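You operate a simulated robot arm through the tools that you are given. There is no shell and no other tool. Be economical: measure what you need, move in short steps, check, and stop when the job is done.

Carry out the task below with a simulated robot arm. There is one attempt and no reset: what you move stays moved.

TASK
Set the red slider to 8 cm, lock it, then chalk a patch.
Fine: on the ruler board; the patch goes on the blue cloth; put the chalk back.

It is judged by the outcome, as a careful person would: the job done as asked, and still so three seconds after it is handed in. It fails if anything else is knocked over, pushed out of place, dropped, spilled or broken.

THE ROBOT
A 6-joint arm with a two-finger parallel gripper, fixed in place. Base frame: the origin is at the foot of the arm, x ahead of it, y to its left, z up; the work surface is at about z = 900. Lengths are in mm, angles in degrees, forces in N, time in s.
With the tool pointing down near the work surface it reaches from about 240 to 660 mm from the base axis. Its first joint turns from -66.0 to 66.0 degrees. Payload 2.9 kg.
Tool frame: the origin (TCP) lies between the finger pads and is the grasp point; the fingertips stand 30 mm ahead of it; z points along the fingers, y is the line along which they close. The gripper opens to 110 mm. The fingers are 20 mm wide and 10 mm thick; the gripper's body (48 by 112 mm) begins 55 mm behind the TCP.
Orientation is that of the tool frame in the base frame, as a unit quaternion [w, x, y, z]. With the fingers straight down and closing along the base's y, the tool's x points along the base's -x, its y along +y and its z along -z.

THE INTERFACE
- The arm moves only by the tool play_rows. Its argument "increments" is one flat list of numbers, 6 for each row, row after row: the shift along the tool's x, y, z in mm, then the turn, a rotation vector about the tool's x, y, z in degrees. In form: [x, y, z, ax, ay, az, x, y, z, ax, ay, az, ...]. A call has 1 to 8 rows; each row is the pose to reach, as a shift and turn from the pose commanded when the call began, along the tool's axes at that moment. "hand" is the opening, from 0 (shut) to 1 (fully open), set as the call begins (left out, the last holds). A row lasts 0.2 s, in which the tool goes at most 50 mm and 8.6 degrees; a call with a longer step from one row to the next is refused whole, and so is a gripper value outside its range. A pose out of reach is approached as far as the arm can. The call stops where the force on the tool passes 70 N (or 10 N more than at its start, if that is more) or the arm is blocked; 0.2 s more then pass. The fingers move at their own pace (about 108 mm/s each) and stop on an object; they squeeze with about 24 N. The grip force told is the motor's: it shows also when the fingers shut on nothing. Time passes only in rows, and 0.2 s behind the last, so rows that repeat a pose let the fingers close. It gives the time, the measured TCP pose, the force on the tool (base axes), the opening and the grip force at its end, in the units of the frame above (readings bear some noise).
- Cameras (640 x 400 px; columns grow to the right, rows downward): "scene" is fixed at [77.2, 416.8, 1411.7]; the picture's right is [-0.76, -0.65, 0.00], its down [-0.23, 0.26, -0.94] and it looks along [0.61, -0.71, -0.35] (base axes); focal length 356 px, centre (320, 200). "wrist" rides on the gripper at [-36, 0, -57] in the tool frame; the picture's right is [0.00, -1.00, 0.00], its down [0.97, 0.00, -0.24] and it looks along [0.24, 0.00, 0.97] (tool axes); focal length 218 px, centre (320, 200).
- camera(camera): a new picture of that camera. No time passes.
- pixel_to_xyz(camera, pixels): for up to 12 pixels [column, row] of the newest picture of that camera ("zoom" is the newest enlarged one), the place [x, y, z] in the base frame of the surface seen there, good to about 3 mm, but the place of the scene camera against the robot may be out by one fixed shift of up to 12 mm in any direction. No time passes.
- close_up(camera, box): a new picture of the part [left, top, right, bottom] of that camera's present view, enlarged. No time passes.
- finish_job(): hands the job in; it is judged then, once.

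Work in short steps. Measure before you move; look again where a grasp or a placing could have gone wrong, and mend it. You have 80 turns and 46 pictures in all, the two below and enlarged ones among them. Open the gripper and draw the arm clear of the work before you hand the job in, unless the task says otherwise; then end with one line.

The tools are called after "Emit:" as a command line: name --argument value ..., lists and objects as JSON in quotes. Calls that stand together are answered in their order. play_rows: Moves the arm, as the interface text tells. Its arguments: {"type":"object","properties":{"increments":{"type":"array"},"hand":{"type":"number"}},"required":["increments"]} The other tools are called the same way: camera (camera) takes a picture; pixel_to_xyz (camera, pixels) gives the place of the surface under pixels of a picture; close_up (camera, box) takes an enlarged picture of a part of a camera's view; finish_job () hands the job in.

At the start:

```text
time_s: 0.0
ee_pos: [430.5, -80.1, 1259.1]
ee_rot: [0.0, 0.0, 1.0, 0.0]
force: [-1.2, 0.7, 0.1]
finger_gap: 110.1
grip_force: 0.0
```

scene: 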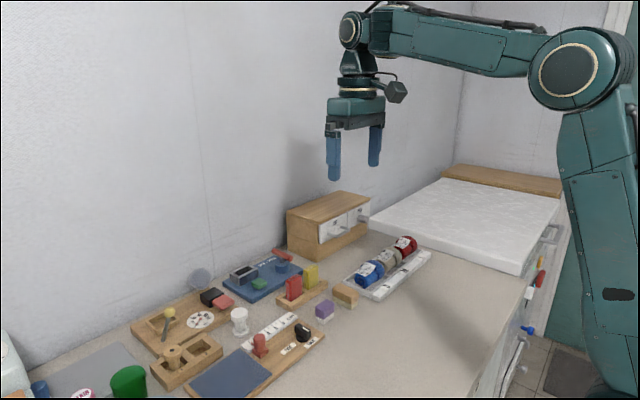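
wrist: 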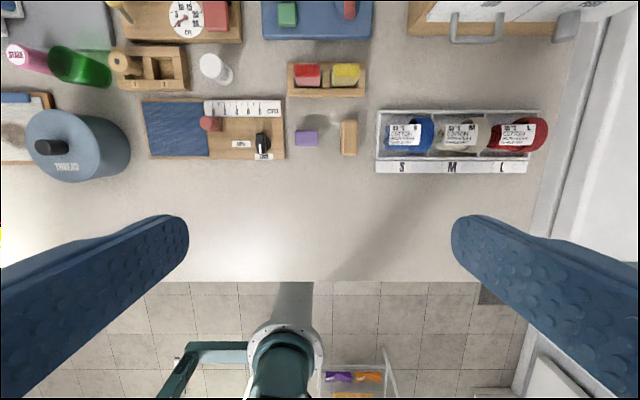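

The ruler board is in the wrist view around (145-285, 95-160). I'll enlarge it, and the scene view too.

Emit:
close_up --camera "wrist" --box '[135, 40, 375, 190]'

Emit:
close_up --camera "scene" --box '[180, 240, 380, 400]'

```text
2.67 times, centred on (255, 115) of wrist
```

zoom: 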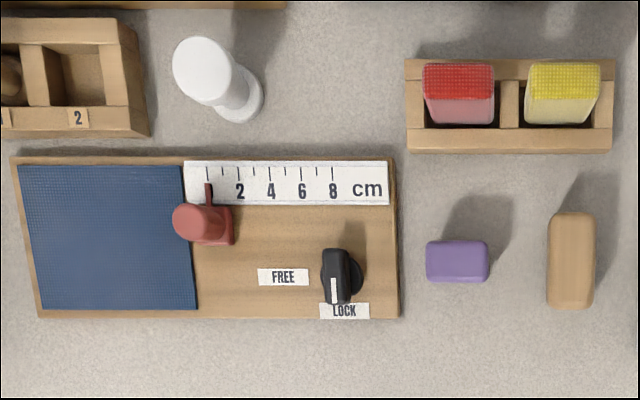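

```text
2.50 times, centred on (280, 320) of scene
```

zoom: 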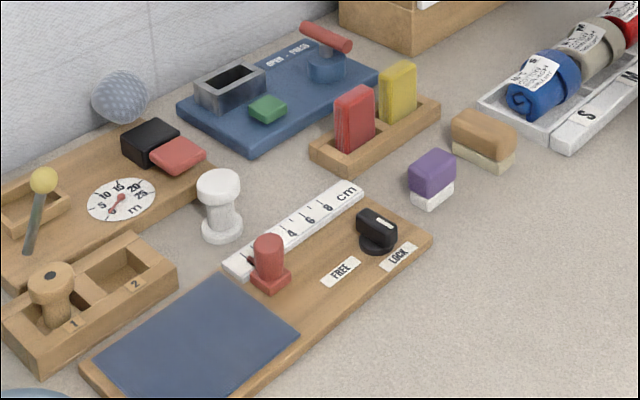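

The knob's mark points at LOCK and the slider reads about 0-1 cm. I'll measure the key points, then move closer for a better look at the chalk candidates.

Emit:
pixel_to_xyz --camera "wrist" --pixels '[[207, 123], [261, 139], [264, 156], [240, 143], [175, 130], [306, 70], [346, 70], [212, 65], [306, 137], [348, 137], [225, 104], [260, 104]]'

Emit:
play_rows --increments '[0, 40, 20, 0, 0, 0, 0, 80, 40, 0, 0, 0, 0, 85, 85, 0, 0, 0, 0, 85, 130, 0, 0, 0]'

Emit:
camera --camera "wrist"

```text
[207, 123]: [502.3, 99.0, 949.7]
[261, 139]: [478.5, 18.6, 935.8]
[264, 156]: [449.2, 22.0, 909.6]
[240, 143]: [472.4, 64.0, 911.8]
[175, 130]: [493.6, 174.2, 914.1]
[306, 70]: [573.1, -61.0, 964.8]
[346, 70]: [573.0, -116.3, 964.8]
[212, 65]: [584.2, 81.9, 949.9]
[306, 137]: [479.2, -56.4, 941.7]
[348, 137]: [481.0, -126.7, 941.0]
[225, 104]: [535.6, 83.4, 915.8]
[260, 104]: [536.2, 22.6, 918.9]
```

```text
time_s: 1.0
ee_pos: [430.4, 6.3, 1133.4]
ee_rot: [0.001, 0.0, 1.0, 0.0]
force: [-0.3, 0.5, 0.4]
finger_gap: 110.1
grip_force: 0.0
```

```text
41 pictures are left
```

wrist: 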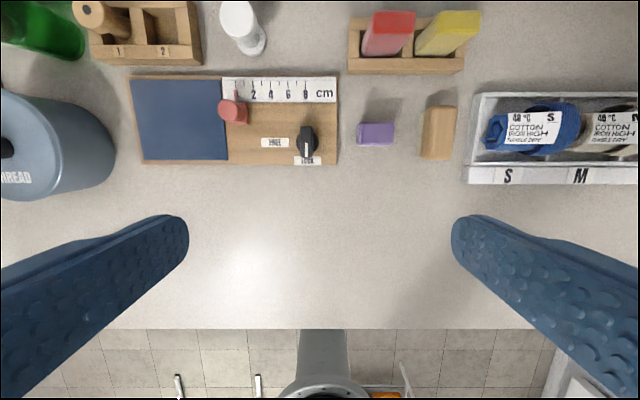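

Emit:
close_up --camera "wrist" --box '[210, 0, 490, 175]'

Emit:
close_up --camera "scene" --box '[260, 250, 360, 330]'

```text
2.29 times, centred on (350, 88) of wrist
```

zoom: 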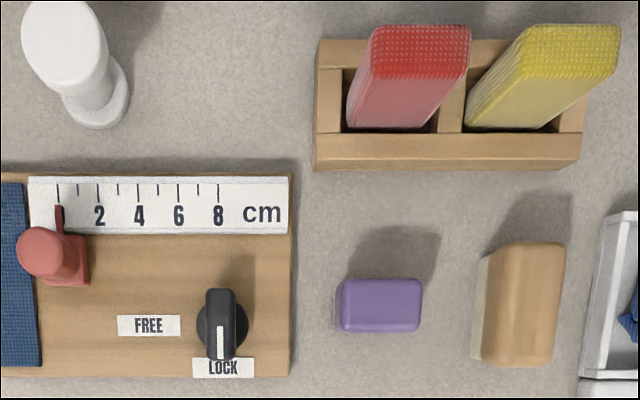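

```text
5.00 times, centred on (310, 290) of scene
```

zoom: 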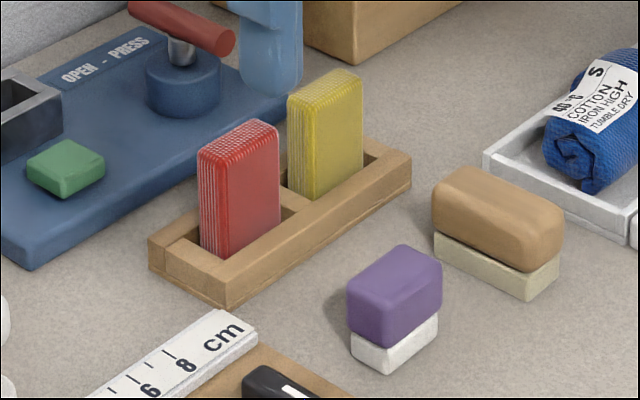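

The purple block with the white underside looks like the chalk, and the tan one like a brush. I'll move nearer to the board to measure the knob and slider.

Emit:
play_rows --increments '[-5, 20, 40, 0, 0, 0, -10, 40, 83, 0, 0, 0]'

Emit:
camera --camera "wrist"

```text
time_s: 1.6
ee_pos: [440.6, 44.6, 1045.6]
ee_rot: [0.001, 0.0, 1.0, 0.0]
force: [0.4, 0.3, 0.3]
finger_gap: 110.0
grip_force: 0.0
```

```text
38 pictures are left
```

wrist: 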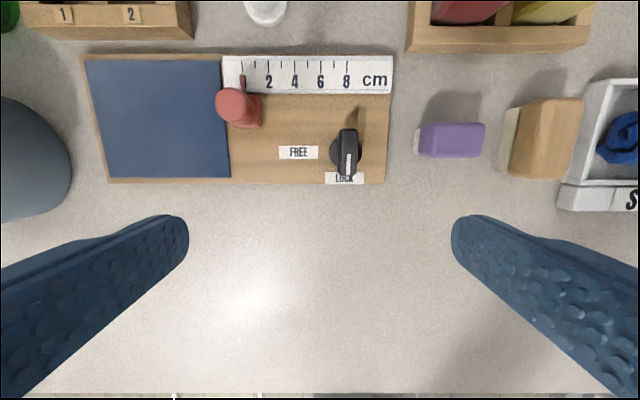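

Emit:
close_up --camera "wrist" --box '[210, 45, 410, 195]'

Emit:
pixel_to_xyz --camera "wrist" --pixels '[[243, 84], [268, 66], [346, 66], [230, 104], [252, 110], [254, 124], [347, 150], [347, 132], [347, 174], [335, 152], [298, 153], [452, 140]]'

```text
2.67 times, centred on (310, 120) of wrist
```

zoom: 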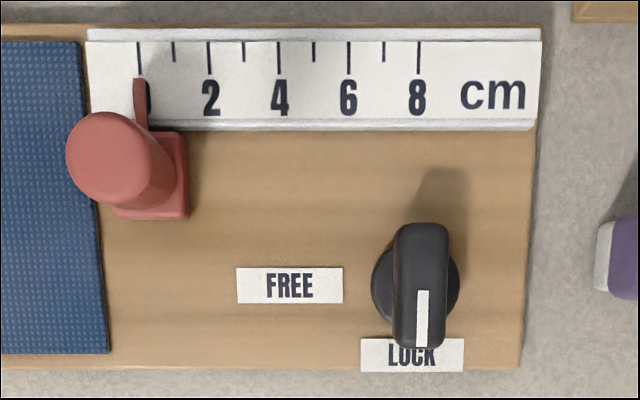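

```text
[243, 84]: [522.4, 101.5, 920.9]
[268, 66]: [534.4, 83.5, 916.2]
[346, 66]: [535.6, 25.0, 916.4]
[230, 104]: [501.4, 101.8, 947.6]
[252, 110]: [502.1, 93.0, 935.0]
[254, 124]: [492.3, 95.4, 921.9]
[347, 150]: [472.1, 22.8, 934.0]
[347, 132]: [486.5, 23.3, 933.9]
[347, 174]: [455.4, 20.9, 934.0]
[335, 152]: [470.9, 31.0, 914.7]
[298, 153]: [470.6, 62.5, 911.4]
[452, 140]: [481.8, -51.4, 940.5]
```

The knob lever's centre is about (471, 22.4) with its top at z 934, and the 8 tick is near y 24.5. I'll move over the lever with the gripper half open, then go down.

Emit:
play_rows --increments '[-15, -11, 5, 0, 0, 0, -30.4, -22.2, 10, 0, 0, 0, -30.4, -22.2, 45, 0, 0, 0, -30.4, -22.2, 70, 0, 0, 0]' --hand 0.45

Emit:
camera --camera "wrist"

```text
time_s: 2.6
ee_pos: [471.2, 24.7, 977.0]
ee_rot: [0.001, 0.0, 1.0, 0.0]
force: [-0.2, 0.1, -0.1]
finger_gap: 49.5
grip_force: 0.0
```

```text
36 pictures are left
```

wrist: 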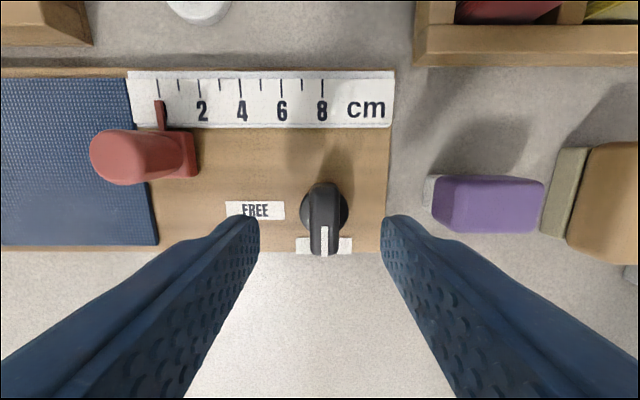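

The lever sits between the fingers (about column 323, row 219). I'll lower so the tips are at about z 922 and close on it.

Emit:
play_rows --increments '[0, 0, 12, 0, 0, 0, 0, 0, 23, 0, 0, 0]'

Emit:
play_rows --increments '[0, 0, 0, 0, 0, 0, 0, 0, 0, 0, 0, 0]' --hand 0

```text
time_s: 3.2
ee_pos: [472.6, 23.3, 951.8]
ee_rot: [0.0, 0.0, 1.0, 0.0]
force: [-0.5, 0.2, -0.5]
finger_gap: 49.6
grip_force: 0.0
```

```text
time_s: 3.8
ee_pos: [471.7, 21.4, 951.9]
ee_rot: [0.0, 0.002, 1.0, -0.001]
force: [-0.6, -11.0, -2.5]
finger_gap: 14.7
grip_force: 45.4
```

The grip is on the lever (gap 14.7). I'll turn it 90° clockwise from above toward FREE.

Emit:
play_rows --increments '[0, 0, 0, 0, 0, 8, 0, 0, 0, 0, 0, 16, 0, 0, 0, 0, 0, 24, 0, 0, 0, 0, 0, 32, 0, 0, 0, 0, 0, 40, 0, 0, 0, 0, 0, 48]'

```text
time_s: 5.2
ee_pos: [471.8, 21.1, 952.3]
ee_rot: [-0.002, 0.41, 0.912, -0.002]
force: [7.7, -23.7, -35.4]
finger_gap: 15.1
grip_force: 45.1
```

Emit:
close_up --camera "wrist" --box '[200, 100, 440, 250]'

```text
2.67 times, centred on (320, 175) of wrist
```

zoom: 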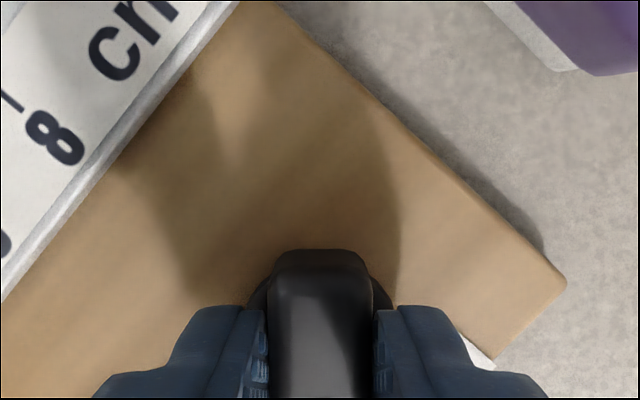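

Emit:
play_rows --increments '[-0.7, -0.7, 0, 0, 0, 8, -0.7, -0.7, 0, 0, 0, 16, -0.7, -0.7, 0, 0, 0, 24, -0.7, -0.7, 0, 0, 0, 32, -0.7, -0.7, 0, 0, 0, 42, -0.7, -0.7, 0, 0, 0, 42]'

```text
refused: row 5 steps farther than a row can; nothing moved
```

Emit:
play_rows --increments '[-0.7, -0.7, 0, 0, 0, 8, -0.7, -0.7, 0, 0, 0, 16, -0.7, -0.7, 0, 0, 0, 24, -0.7, -0.7, 0, 0, 0, 32, -0.7, -0.7, 0, 0, 0, 38, -0.7, -0.7, 0, 0, 0, 42, -0.7, -0.7, 0, 0, 0, 42]'

```text
time_s: 6.8
ee_pos: [471.1, 20.9, 952.7]
ee_rot: [-0.001, 0.708, 0.706, -0.003]
force: [-2.0, -20.8, -31.5]
finger_gap: 14.9
grip_force: 44.9
```

I'll release, lift, and turn the wrist back.

Emit:
play_rows --increments '[0, 0, 0, 0, 0, 0, 0, 0, 0, 0, 0, 0, 0, 0, -20, 0, 0, 0, 0, 0, -60, 0, 0, 0, 0, 0, -80, 0, 0, 0]' --hand 0.4

Emit:
play_rows --increments '[0, 0, 0, 0, 0, -8, 0, 0, 0, 0, 0, -16, 0, 0, 0, 0, 0, -24, 0, 0, 0, 0, 0, -32, 0, 0, 0, 0, 0, -40, 0, 0, 0, 0, 0, -48, 0, 0, 0, 0, 0, -56, 0, 0, 0, 0, 0, -64]'

Emit:
play_rows --increments '[0, 0, 0, 0, 0, -8, 0, 0, 0, 0, 0, -16, 0, 0, 0, 0, 0, -24, 0, 0, 0, 0, 0, -26, 0, 0, 0, 0, 0, -26]'

Emit:
camera --camera "wrist"

```text
time_s: 8.0
ee_pos: [473.5, 20.5, 1036.4]
ee_rot: [0.0, 0.707, 0.707, 0.0]
force: [0.8, 0.4, 0.0]
finger_gap: 44.1
grip_force: 0.1
```

```text
time_s: 9.8
ee_pos: [471.5, 22.4, 1035.4]
ee_rot: [0.001, 0.223, 0.975, 0.0]
force: [-0.5, -0.4, -0.3]
finger_gap: 43.9
grip_force: 0.1
```

```text
time_s: 11.0
ee_pos: [472.1, 21.7, 1034.7]
ee_rot: [0.0, 0.0, 1.0, 0.0]
force: [0.0, -0.2, -0.5]
finger_gap: 44.0
grip_force: 0.0
```

```text
34 pictures are left
```

wrist: 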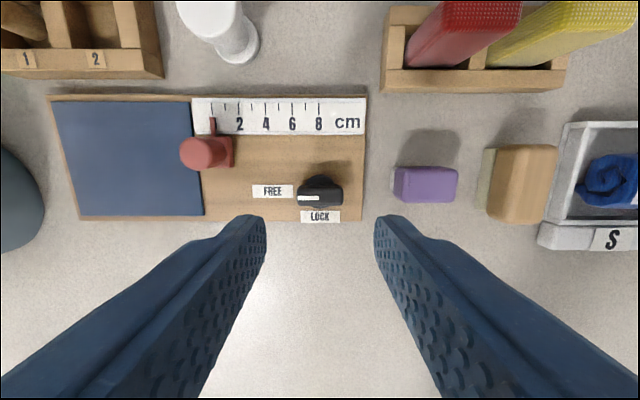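

The knob is now at FREE. Next I move over the slider head at about (502, 101) and view it from above.

Emit:
play_rows --increments '[-15, 40, 0, 0, 0, 0, -31, 79, 10, 0, 0, 0, -31, 79, 40, 0, 0, 0, -31, 79, 40, 0, 0, 0]'

Emit:
camera --camera "wrist"

```text
time_s: 12.0
ee_pos: [505.8, 100.3, 995.3]
ee_rot: [0.0, 0.0, 1.0, 0.0]
force: [0.2, -0.2, 0.4]
finger_gap: 43.9
grip_force: 0.1
```

```text
33 pictures are left
```

wrist: 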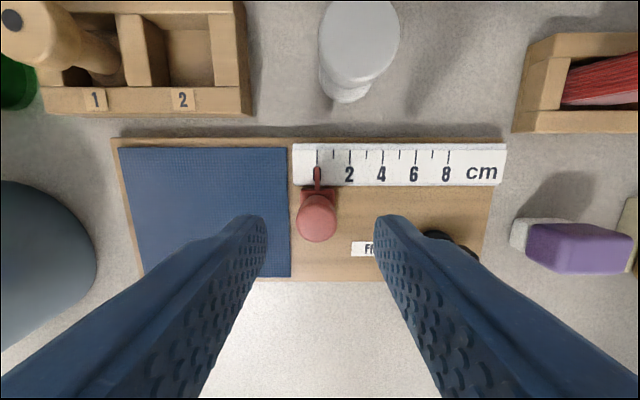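

The slider sits between the fingers (column 317) with its pointer on the 0 tick. I'll go down so the tips are at about z 927, then grip.

Emit:
play_rows --increments '[0, 1.5, 20, 0, 0, 0, 0, 1.5, 38, 0, 0, 0]'

Emit:
play_rows --increments '[0, 0, 0, 0, 0, 0, 0, 0, 0, 0, 0, 0]' --hand 0

```text
time_s: 12.6
ee_pos: [504.7, 102.5, 956.0]
ee_rot: [0.001, 0.0, 1.0, -0.001]
force: [-0.2, -0.5, -0.1]
finger_gap: 43.6
grip_force: 0.1
```

```text
time_s: 13.2
ee_pos: [504.8, 103.6, 954.8]
ee_rot: [0.001, 0.0, 1.0, 0.0]
force: [-0.3, -3.1, -0.8]
finger_gap: 20.8
grip_force: 44.8
```

The slider is gripped (gap 20.8). I'll slide it 80 mm along −y in small steps.

Emit:
play_rows --increments '[0, -10, 0, 0, 0, 0, 0, -25, 0, 0, 0, 0, 0, -40, 0, 0, 0, 0, 0, -55, 0, 0, 0, 0, 0, -68, 0, 0, 0, 0, 0, -76, 0, 0, 0, 0, 0, -80, 0, 0, 0, 0, 0, -80, 0, 0, 0, 0]'

Emit:
close_up --camera "wrist" --box '[200, 100, 440, 250]'

```text
time_s: 15.0
ee_pos: [503.8, 22.6, 955.0]
ee_rot: [-0.001, 0.0, 1.0, 0.0]
force: [19.3, -0.2, -36.8]
finger_gap: 20.7
grip_force: 44.6
```

```text
2.67 times, centred on (320, 175) of wrist
```

zoom: 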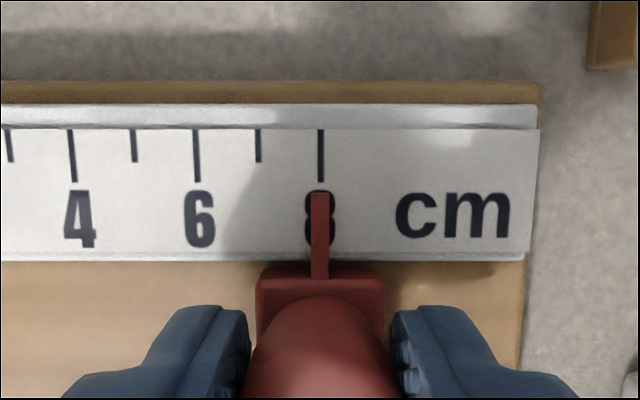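

The pointer is right on the 8 tick. I'll release, lift, and return over the knob.

Emit:
play_rows --increments '[0, 0, 0, 0, 0, 0, 0, 0, 0, 0, 0, 0, 0, 0, -20, 0, 0, 0, 0, 0, -50, 0, 0, 0, 0, 0, -70, 0, 0, 0, 0, 0, -70, 0, 0, 0]' --hand 0.4

Emit:
camera --camera "wrist"

```text
time_s: 16.4
ee_pos: [502.5, 23.4, 1029.2]
ee_rot: [0.001, 0.0, 1.0, -0.001]
force: [0.7, 0.4, -0.5]
finger_gap: 43.9
grip_force: 0.1
```

```text
31 pictures are left
```

wrist: 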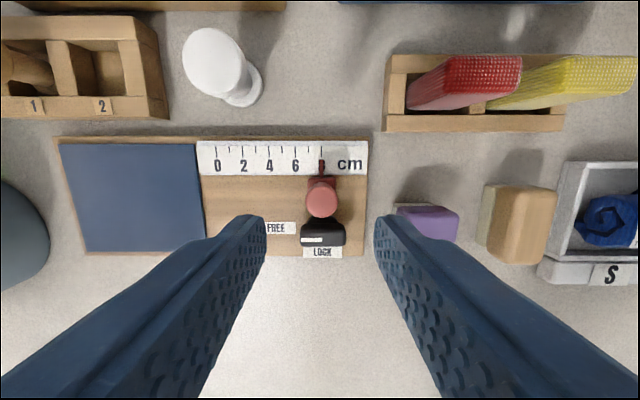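

The slider now stands close to the lever, so I'll lock it in two stages. First I push the lever's tail (−y end) toward +x with closed fingers from the free side, then close the fingers on it from above to straighten it.

Emit:
play_rows --increments '[30, -12, 0, 0, 0, 0, 57.5, -23.4, 0, 0, 0, 0, 57.5, -23.4, 40, 0, 0, 0, 57.5, -23.4, 70, 0, 0, 0, 57.5, -23.4, 76, 0, 0, 0, 57.5, -23.4, 76, 0, 0, 0]' --hand 0

Emit:
play_rows --increments '[-5, 0, 0, 0, 0, 0, -10, 0, 0, 0, 0, 0, -14, 0, 0, 0, 0, 0, -18, 0, 0, 0, 0, 0, -22, 0, 0, 0, 0, 0, -22, 0, 0, 0, 0, 0]'

Emit:
camera --camera "wrist"

```text
time_s: 17.8
ee_pos: [444.5, -1.4, 951.0]
ee_rot: [0.0, 0.001, 1.0, 0.0]
force: [0.3, -0.5, -1.1]
finger_gap: 0.0
grip_force: 23.8
```

```text
time_s: 19.2
ee_pos: [466.6, -0.7, 951.0]
ee_rot: [0.001, 0.0, 1.0, 0.0]
force: [-0.3, -0.3, 0.1]
finger_gap: 0.0
grip_force: 24.7
```

```text
30 pictures are left
```

wrist: 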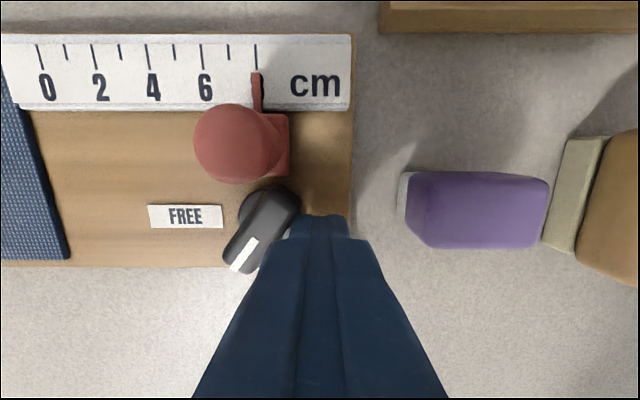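

The lever has turned about 55°. I'll back off, lift, straddle the mark half with the gripper at x≈462, and close to straighten it onto LOCK.

Emit:
play_rows --increments '[10, -2, 0, 0, 0, 0, 15, -2, -30, 0, 0, 0, 5, 10, -50, 0, 0, 0, 4.5, 22.8, -50, 0, 0, 0, 4.5, 22.8, -50, 0, 0, 0]'

Emit:
play_rows --increments '[0, 0, 0, 0, 0, 0, 0, 0, 0, 0, 0, 0, 0, 0, 25, 0, 0, 0, 0, 0, 48, 0, 0, 0, 0, 0, 48, 0, 0, 0]' --hand 0.42

Emit:
play_rows --increments '[0, 0, 0, 0, 0, 0, 0, 0, 0, 0, 0, 0, 0, 0, 0, 0, 0, 0]' --hand 0

Emit:
close_up --camera "wrist" --box '[200, 60, 440, 210]'

```text
time_s: 20.4
ee_pos: [463.5, 21.0, 1000.1]
ee_rot: [0.0, 0.0, 1.0, 0.0]
force: [0.1, -0.5, 0.0]
finger_gap: 0.0
grip_force: 23.6
```

```text
time_s: 21.6
ee_pos: [464.4, 22.3, 953.5]
ee_rot: [0.0, -0.001, 1.0, 0.0]
force: [-0.1, -0.4, 1.3]
finger_gap: 46.3
grip_force: 0.1
```

```text
time_s: 22.4
ee_pos: [466.0, 21.6, 951.1]
ee_rot: [-0.001, 0.0, 1.0, -0.001]
force: [-2.3, -3.1, -3.5]
finger_gap: 14.6
grip_force: 45.0
```

```text
2.67 times, centred on (320, 135) of wrist
```

zoom: 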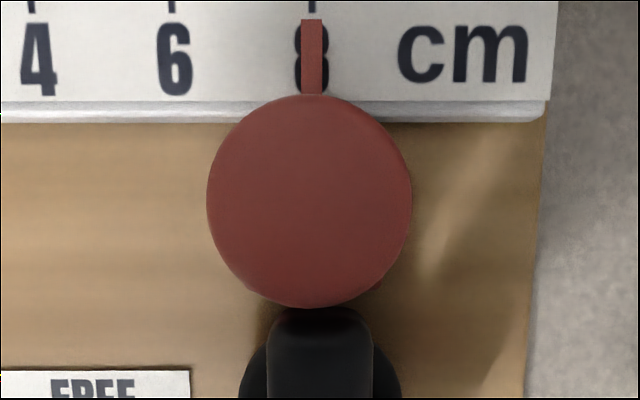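

The gap is 14.6, so the lever is straight. I'll release, lift and check.

Emit:
play_rows --increments '[0, 0, 0, 0, 0, 0, 0, 0, 0, 0, 0, 0, 0, 0, -20, 0, 0, 0, 0, 0, -60, 0, 0, 0, 15, -30, -90, 0, 0, 0, 15, -30, -90, 0, 0, 0]' --hand 0.42

Emit:
camera --camera "wrist"

```text
time_s: 23.8
ee_pos: [447.8, -8.0, 1043.8]
ee_rot: [0.0, 0.0, 1.0, 0.0]
force: [0.6, -0.3, -0.3]
finger_gap: 45.9
grip_force: 0.0
```

```text
28 pictures are left
```

wrist: 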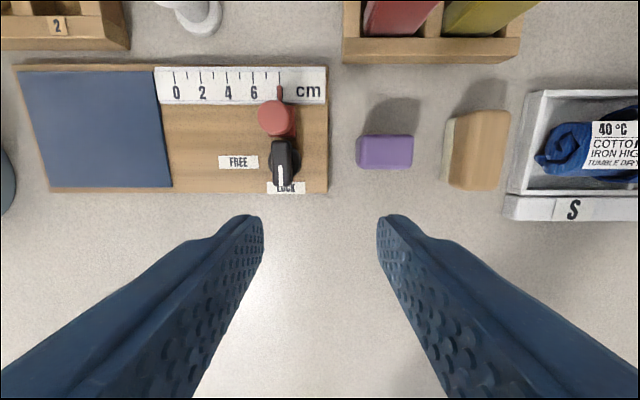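

The lever is at LOCK and the slider at 8. Now a closer look at the purple and tan blocks.

Emit:
close_up --camera "wrist" --box '[340, 80, 540, 205]'

Emit:
pixel_to_xyz --camera "wrist" --pixels '[[361, 140], [387, 137], [411, 138], [387, 156], [386, 166], [120, 130], [32, 75], [157, 72], [52, 188], [170, 184], [359, 160], [480, 150]]'

Emit:
close_up --camera "scene" --box '[305, 275, 365, 325]'

```text
3.20 times, centred on (440, 142) of wrist
```

zoom: 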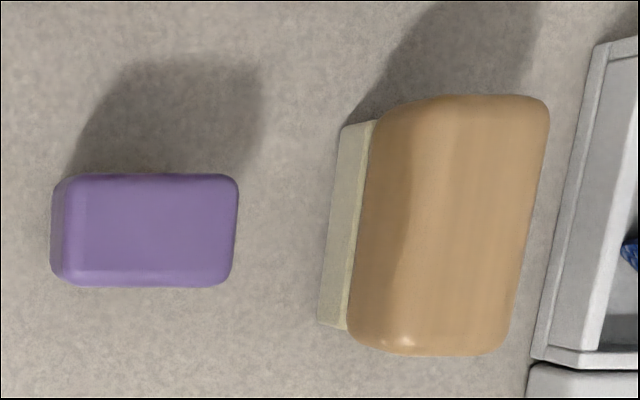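

```text
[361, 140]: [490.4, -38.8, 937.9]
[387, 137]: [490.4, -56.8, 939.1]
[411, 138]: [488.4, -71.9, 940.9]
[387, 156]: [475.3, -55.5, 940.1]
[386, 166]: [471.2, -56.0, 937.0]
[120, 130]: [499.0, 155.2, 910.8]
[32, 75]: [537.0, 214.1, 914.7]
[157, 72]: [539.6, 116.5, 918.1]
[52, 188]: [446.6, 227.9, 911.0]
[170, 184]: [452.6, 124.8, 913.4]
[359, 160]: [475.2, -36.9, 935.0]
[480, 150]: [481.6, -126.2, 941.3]
```

```text
8.00 times, centred on (335, 300) of scene
```

zoom: 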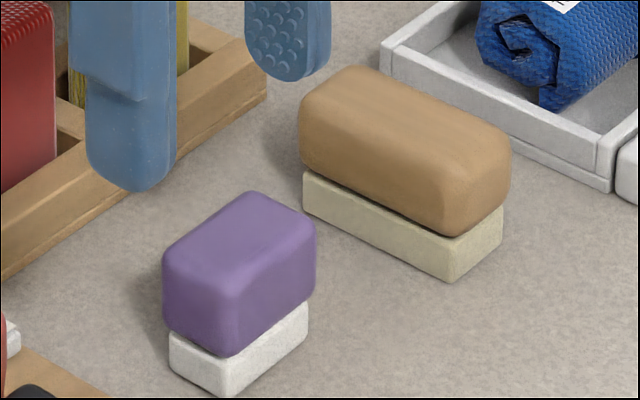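

Purple with the white underside is the chalk, centred near (481.5, −55.5) with its top at z 941. I'll move above it with a 50 mm opening.

Emit:
play_rows --increments '[-17, -24, 0, 0, 0, 0, -33.7, -47.5, 20, 0, 0, 0, -33.7, -47.5, 60, 0, 0, 0, -33.7, -47.5, 60, 0, 0, 0]' --hand 0.47

Emit:
camera --camera "wrist"

Emit:
pixel_to_xyz --camera "scene" --pixels '[[325, 305], [323, 318], [10, 330], [128, 368]]'

```text
time_s: 24.8
ee_pos: [484.1, -55.1, 980.8]
ee_rot: [0.001, 0.0, 1.0, 0.0]
force: [0.5, -0.6, -0.1]
finger_gap: 52.0
grip_force: 0.1
```

```text
25 pictures are left
```

wrist: 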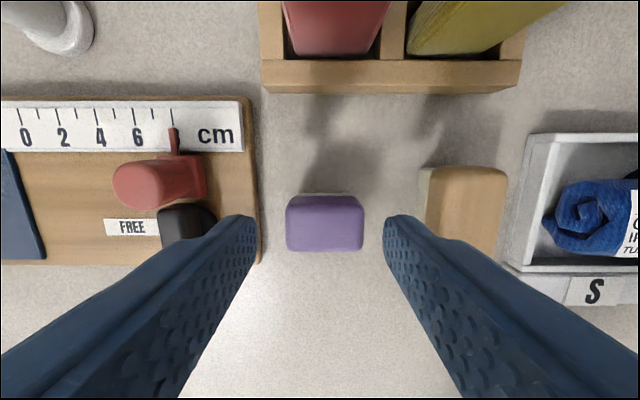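

```text
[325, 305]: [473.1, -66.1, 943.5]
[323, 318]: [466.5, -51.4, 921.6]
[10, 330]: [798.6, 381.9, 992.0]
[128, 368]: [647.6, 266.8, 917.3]
```

The chalk is centred at column 324, so about 2 mm to −y. I'll correct, go down to TCP z≈942 and grip.

Emit:
play_rows --increments '[1.5, -2.2, 0, 0, 0, 0, 1.5, -2.2, 20, 0, 0, 0, 1.5, -2.2, 40, 0, 0, 0, 1.5, -2.2, 40, 0, 0, 0]' --hand 0.43

Emit:
play_rows --increments '[0, 0, 0, 0, 0, 0, 0, 0, 0, 0, 0, 0]' --hand 0

```text
time_s: 25.8
ee_pos: [481.1, -58.2, 941.5]
ee_rot: [-0.001, 0.0, 1.0, 0.001]
force: [-0.3, -0.2, -0.4]
finger_gap: 47.5
grip_force: 0.0
```

```text
time_s: 26.4
ee_pos: [480.6, -59.0, 941.0]
ee_rot: [0.0, 0.0, 1.0, -0.001]
force: [0.3, 0.2, 0.6]
finger_gap: 39.6
grip_force: 23.9
```

The chalk is gripped (39.6). I'll lift it and check.

Emit:
play_rows --increments '[0, 0, -10, 0, 0, 0, 0, 0, -45, 0, 0, 0, 0, 0, -85, 0, 0, 0, 0, 0, -85, 0, 0, 0]'

Emit:
camera --camera "scene"

```text
time_s: 27.4
ee_pos: [482.0, -56.2, 1026.2]
ee_rot: [0.0, 0.0, 1.0, 0.0]
force: [-0.2, -0.2, -1.0]
finger_gap: 39.4
grip_force: 24.0
```

```text
24 pictures are left
```

scene: 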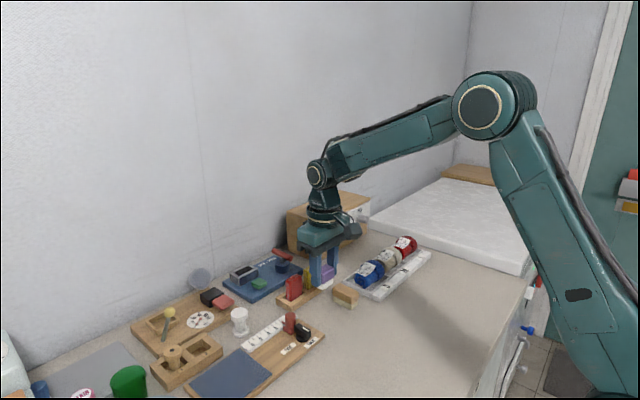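

The chalk is in hand. I'll carry it to above the cloth at about (492, 160).

Emit:
play_rows --increments '[-3, 40, 0, 0, 0, 0, -6, 85, 0, 0, 0, 0, -8, 130, 0, 0, 0, 0, -10, 175, 0, 0, 0, 0, -10, 205, 0, 0, 0, 0, -10, 217, 0, 0, 0, 0, -10, 217, 0, 0, 0, 0]'

Emit:
camera --camera "wrist"

```text
time_s: 29.0
ee_pos: [491.9, 160.3, 1026.3]
ee_rot: [0.0, 0.001, 1.0, 0.0]
force: [-0.2, 0.5, -1.0]
finger_gap: 39.2
grip_force: 23.8
```

```text
23 pictures are left
```

wrist: 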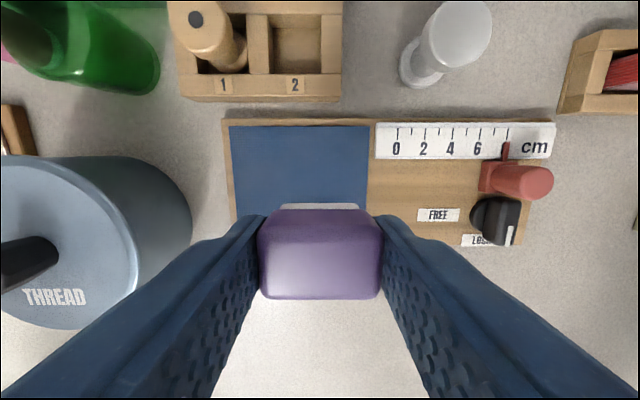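

Emit:
pixel_to_xyz --camera "wrist" --pixels '[[232, 128], [366, 128], [234, 205], [366, 205], [300, 165], [110, 170], [135, 265], [185, 220], [190, 200], [215, 20], [130, 60], [320, 207]]'

```text
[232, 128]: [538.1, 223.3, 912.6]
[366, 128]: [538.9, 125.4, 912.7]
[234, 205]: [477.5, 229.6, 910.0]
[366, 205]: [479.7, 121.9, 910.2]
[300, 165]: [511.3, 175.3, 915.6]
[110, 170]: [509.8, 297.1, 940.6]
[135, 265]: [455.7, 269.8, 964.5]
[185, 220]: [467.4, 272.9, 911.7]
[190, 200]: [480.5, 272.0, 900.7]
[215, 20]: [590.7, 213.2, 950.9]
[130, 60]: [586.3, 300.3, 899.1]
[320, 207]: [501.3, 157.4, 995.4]
```

The cloth spans x 447–540 and y 123–226 at z≈911, and the pot is well clear at y>268. I'll go down to just above the cloth, then feel for contact.

Emit:
play_rows --increments '[5, 2, 40, 0, 0, 0, 10, 2, 66, 0, 0, 0, 10, 2, 70, 0, 0, 0, 10, 2, 70, 0, 0, 0]'

Emit:
play_rows --increments '[0, 0, 1, 0, 0, 0, 0, 0, 2, 0, 0, 0, 0, 0, 3, 0, 0, 0]'

```text
time_s: 30.0
ee_pos: [481.6, 163.7, 957.3]
ee_rot: [-0.001, 0.001, 1.0, 0.0]
force: [-0.8, -0.3, -0.8]
finger_gap: 39.2
grip_force: 23.4
```

```text
time_s: 30.8
ee_pos: [480.5, 161.5, 954.5]
ee_rot: [0.001, 0.0, 1.0, 0.0]
force: [-0.3, -0.4, 1.5]
finger_gap: 39.2
grip_force: 23.3
```

Emit:
play_rows --increments '[0, 0, 1, 0, 0, 0, 0, 0, 2, 0, 0, 0]'

```text
time_s: 31.4
ee_pos: [480.3, 161.9, 954.0]
ee_rot: [0.003, 0.0, 1.0, 0.001]
force: [-3.1, -0.3, 21.8]
finger_gap: 39.5
grip_force: 24.2
```

Contact is at TCP z≈954 with 22 N. I'll ease off 1 mm and rub with strokes along y.

Emit:
play_rows --increments '[0, 0, -1, 0, 0, 0, 0, 10, -1, 0, 0, 0, 0, 20, -1, 0, 0, 0, 0, 28, -1, 0, 0, 0, -6, 28, -1, 0, 0, 0, -6, 18, -1, 0, 0, 0, -6, 8, -1, 0, 0, 0, -6, 0, -1, 0, 0, 0]'

```text
time_s: 33.2
ee_pos: [487.1, 161.2, 952.6]
ee_rot: [0.0, 0.001, 1.0, 0.001]
force: [-0.5, 5.2, 13.3]
finger_gap: 39.7
grip_force: 23.7
```

Emit:
play_rows --increments '[-6, 0, 0, 0, 0, 0, -6, 10, 0, 0, 0, 0, -6, 20, 0, 0, 0, 0, -6, 28, 0, 0, 0, 0, -12, 28, 0, 0, 0, 0, -12, 18, 0, 0, 0, 0, -12, 8, 0, 0, 0, 0, -12, 0, 0, 0, 0, 0]'

Emit:
camera --camera "wrist"

```text
time_s: 35.0
ee_pos: [500.2, 161.1, 954.5]
ee_rot: [0.0, 0.0, 1.0, 0.001]
force: [0.5, -0.3, -1.0]
finger_gap: 39.3
grip_force: 23.9
```

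```text
22 pictures are left
```

wrist: 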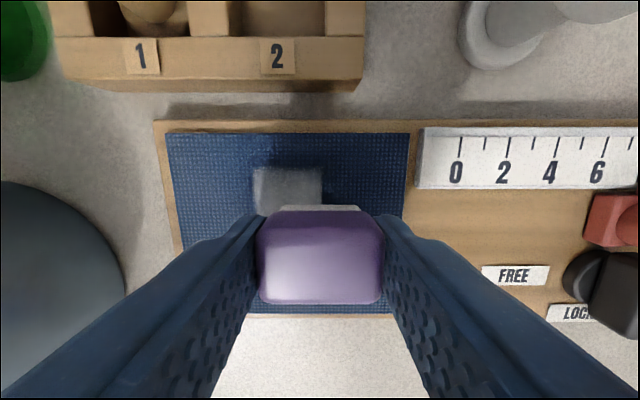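

Chalk marks show at (287, 185), but contact was lost at the end of the stroke. I'll lift and inspect.

Emit:
play_rows --increments '[0, 0, -20, 0, 0, 0, 40, 0, -50, 0, 0, 0, 60, 0, -50, 0, 0, 0, 60, 0, -50, 0, 0, 0]'

Emit:
camera --camera "wrist"

```text
time_s: 36.0
ee_pos: [437.2, 159.3, 1003.1]
ee_rot: [0.0, 0.0, 1.0, -0.001]
force: [-0.7, -0.1, -1.0]
finger_gap: 39.3
grip_force: 24.4
```

```text
21 pictures are left
```

wrist: 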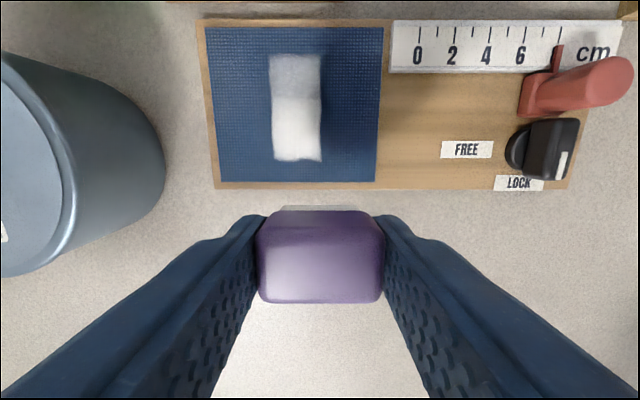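

The patch is on the cloth, solid at the lower end and fainter at the upper end. I'll make one more pass at x≈500 to even it out.

Emit:
play_rows --increments '[-40, 0, 5, 0, 0, 0, -60, 2, 35, 0, 0, 0, -60, 2, 48, 0, 0, 0, -60, 2, 50, 0, 0, 0]'

Emit:
play_rows --increments '[0, 0, 1, 0, 0, 0, 0, 0, 1.7, 0, 0, 0]'

```text
time_s: 37.0
ee_pos: [498.5, 163.3, 954.7]
ee_rot: [0.0, 0.001, 1.0, 0.0]
force: [0.2, 0.3, -0.4]
finger_gap: 39.3
grip_force: 24.2
```

```text
time_s: 37.6
ee_pos: [498.4, 162.5, 952.9]
ee_rot: [0.001, 0.0, 1.0, 0.0]
force: [0.6, -1.4, 2.6]
finger_gap: 39.4
grip_force: 24.3
```

Emit:
play_rows --increments '[0, 0, 0.8, 0, 0, 0, 0, 9, 0.8, 0, 0, 0, 0, 18, 0.8, 0, 0, 0, 0, 26, 0.8, 0, 0, 0, 0, 26, 0.8, 0, 0, 0, 0, 17, 0.8, 0, 0, 0, 0, 8, 0.8, 0, 0, 0, 0, 0, 0.8, 0, 0, 0]'

Emit:
play_rows --increments '[6, 0, 0.4, 0, 0, 0, 6, 9, 0.4, 0, 0, 0, 6, 18, 0.4, 0, 0, 0, 6, 26, 0.4, 0, 0, 0, 6, 26, 0.4, 0, 0, 0, 6, 17, 0.4, 0, 0, 0, 6, 8, 0.4, 0, 0, 0, 6, 0, 0.4, 0, 0, 0]'

Emit:
play_rows --increments '[0, 0, -20, 0, 0, 0, 40, 0, -50, 0, 0, 0, 54, 0, -70, 0, 0, 0, 54, 0, -70, 0, 0, 0]'

Emit:
camera --camera "wrist"

```text
time_s: 39.4
ee_pos: [495.5, 164.2, 950.9]
ee_rot: [0.001, -0.001, 1.0, 0.001]
force: [-0.4, 7.7, 18.8]
finger_gap: 39.6
grip_force: 24.0
```

```text
time_s: 41.2
ee_pos: [491.2, 163.3, 950.7]
ee_rot: [0.001, -0.001, 1.0, 0.001]
force: [-0.7, 7.4, 19.0]
finger_gap: 39.6
grip_force: 23.9
```

```text
time_s: 42.2
ee_pos: [437.8, 163.3, 1023.3]
ee_rot: [0.0, 0.0, 1.0, -0.001]
force: [0.3, 0.9, -1.3]
finger_gap: 39.3
grip_force: 24.6
```

```text
20 pictures are left
```

wrist: 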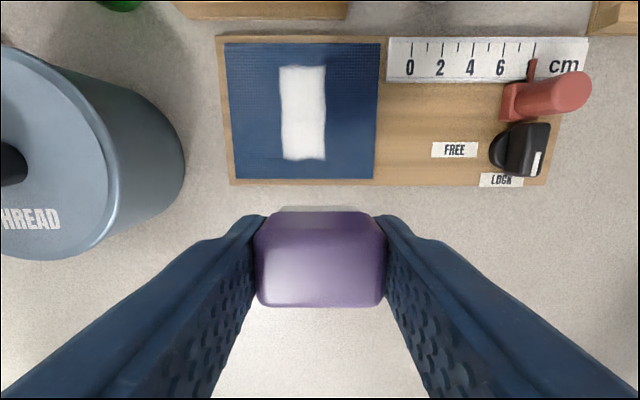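

The patch is now solid and even. I'll carry the chalk back to its place at (481, −58), passing above everything.

Emit:
play_rows --increments '[-10, -40, 0, 0, 0, 0, -20, -85, 0, 0, 0, 0, -30, -130, 0, 0, 0, 0, -40, -175, 0, 0, 0, 0, -43.5, -210, 0, 0, 0, 0, -43.5, -221.5, 0, 0, 0, 0, -43.5, -221.5, 0, 0, 0, 0]'

Emit:
play_rows --increments '[0, 0, 40, 0, 0, 0, 0, 0, 68, 0, 0, 0, 0, 0, 76, 0, 0, 0, 0, 0, 76, 0, 0, 0]'

```text
time_s: 43.8
ee_pos: [482.8, -56.3, 1023.0]
ee_rot: [-0.001, 0.0, 1.0, 0.001]
force: [0.0, 0.6, -0.5]
finger_gap: 39.4
grip_force: 24.3
```

```text
time_s: 44.8
ee_pos: [481.2, -56.0, 943.3]
ee_rot: [0.0, 0.0, 1.0, 0.0]
force: [-0.8, 1.0, -1.3]
finger_gap: 39.1
grip_force: 23.8
```

Emit:
play_rows --increments '[0, -2, 0, 0, 0, 0, 0, -2, 1, 0, 0, 0, 0, -2, 2, 0, 0, 0, 0, -2, 2, 0, 0, 0]'

Emit:
play_rows --increments '[0, 0, 0.7, 0, 0, 0, 0, 0, 1.4, 0, 0, 0]'

```text
time_s: 45.8
ee_pos: [482.4, -59.5, 941.8]
ee_rot: [-0.001, -0.001, 1.0, 0.0]
force: [-0.9, 0.1, -1.1]
finger_gap: 39.7
grip_force: 24.1
```

```text
time_s: 46.4
ee_pos: [481.4, -60.1, 940.9]
ee_rot: [0.0, 0.0, 1.0, 0.0]
force: [0.5, 0.6, -0.1]
finger_gap: 39.2
grip_force: 24.9
```

Emit:
play_rows --increments '[0, 0, 0.7, 0, 0, 0, 0, 0, 1.4, 0, 0, 0]'

Emit:
close_up --camera "scene" --box '[285, 265, 365, 325]'

```text
time_s: 47.0
ee_pos: [481.6, -59.2, 938.3]
ee_rot: [0.0, 0.0, 1.0, -0.001]
force: [0.5, -1.1, -0.4]
finger_gap: 39.5
grip_force: 23.8
```

```text
6.67 times, centred on (325, 295) of scene
```

zoom: 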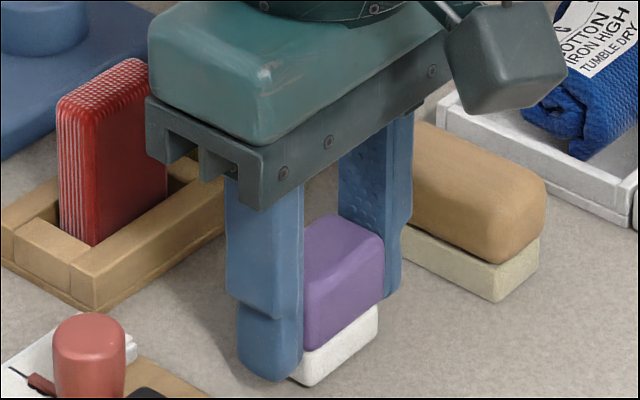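

It's very near the table but not loaded yet; I'll keep easing down.

Emit:
play_rows --increments '[0, 0, 0.6, 0, 0, 0, 0, 0, 1.2, 0, 0, 0]'

```text
time_s: 47.6
ee_pos: [481.7, -60.3, 938.9]
ee_rot: [0.0, 0.0, 1.0, 0.001]
force: [0.1, -0.3, -0.4]
finger_gap: 39.2
grip_force: 23.8
```

Emit:
play_rows --increments '[0, 0, 0.6, 0, 0, 0, 0, 0, 1.2, 0, 0, 0]'

```text
time_s: 48.2
ee_pos: [481.6, -60.7, 937.5]
ee_rot: [0.001, 0.0, 1.0, 0.0]
force: [0.3, -0.9, 0.6]
finger_gap: 39.3
grip_force: 23.9
```

Emit:
play_rows --increments '[0, 1, 0.6, 0, 0, 0, 0, 1, 1.2, 0, 0, 0]'

```text
time_s: 48.8
ee_pos: [481.0, -59.8, 937.7]
ee_rot: [0.001, 0.0, 1.0, 0.0]
force: [-6.4, -2.6, 17.7]
finger_gap: 39.5
grip_force: 24.2
```

Contact made (17.7 N). I'll ease off slightly, open to 47 mm and lift straight up.

Emit:
play_rows --increments '[0, 0, -0.7, 0, 0, 0, 0, 0, -0.7, 0, 0, 0]'

Emit:
play_rows --increments '[0, 0, 0, 0, 0, 0, 0, 0, 0, 0, 0, 0, 0, 0, -15, 0, 0, 0, 0, 0, -50, 0, 0, 0, 0, 0, -90, 0, 0, 0, 20, 20, -130, 0, 0, 0, 40, 40, -170, 0, 0, 0, 40, 40, -170, 0, 0, 0]' --hand 0.43

Emit:
camera --camera "wrist"

Emit:
camera --camera "scene"

```text
time_s: 49.4
ee_pos: [482.1, -60.2, 937.7]
ee_rot: [0.001, 0.0, 1.0, 0.0]
force: [-4.4, 0.8, 19.4]
finger_gap: 39.3
grip_force: 23.9
```

```text
time_s: 51.2
ee_pos: [445.3, -19.8, 1107.4]
ee_rot: [0.001, 0.0, 1.0, 0.0]
force: [-0.1, -0.2, 0.2]
finger_gap: 47.3
grip_force: 0.0
```

```text
18 pictures are left
```

wrist: 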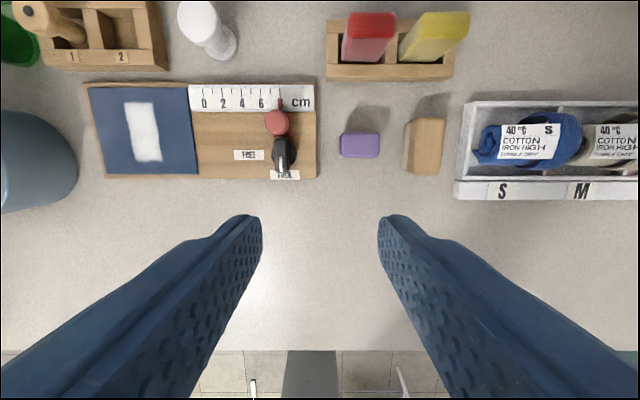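

```text
17 pictures are left
```

scene: 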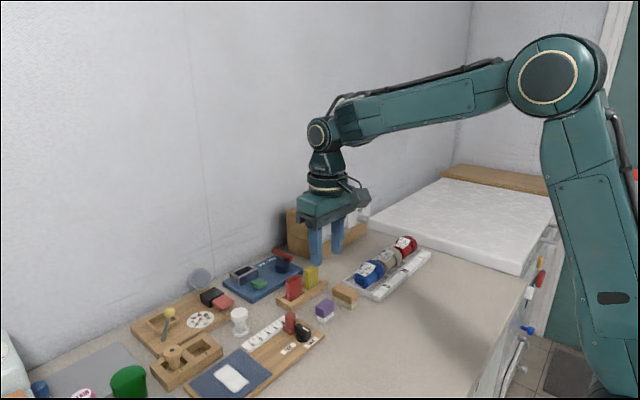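

The chalk is back in place. A last enlarged check of the board and chalk.

Emit:
close_up --camera "wrist" --box '[190, 70, 400, 200]'

Emit:
play_rows --increments '[0, -20, -40, 0, 0, 0, 0, -40, -80, 0, 0, 0, 0, -50, -110, 0, 0, 0]' --hand 1

```text
3.05 times, centred on (295, 135) of wrist
```

zoom: 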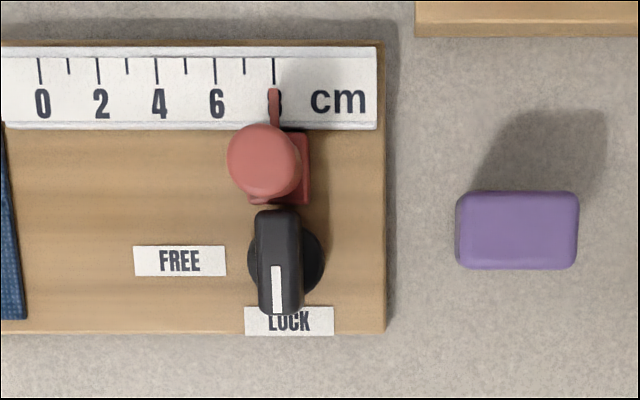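

```text
time_s: 52.0
ee_pos: [442.7, -71.3, 1215.7]
ee_rot: [0.0, 0.0, 1.0, 0.0]
force: [0.1, -0.3, -0.7]
finger_gap: 109.9
grip_force: 0.1
```

The slider is at 8, the lever is on LOCK, the patch is on the cloth, the chalk is back and the arm is clear, so I'm handing in.

Emit:
finish_job

```text
The job is handed in.
```

The red slider is set to 8 cm and locked, a chalk patch is on the blue cloth, and the chalk is back in its place. I took the purple block with the white underside to be the chalk; it left white marks on the cloth.
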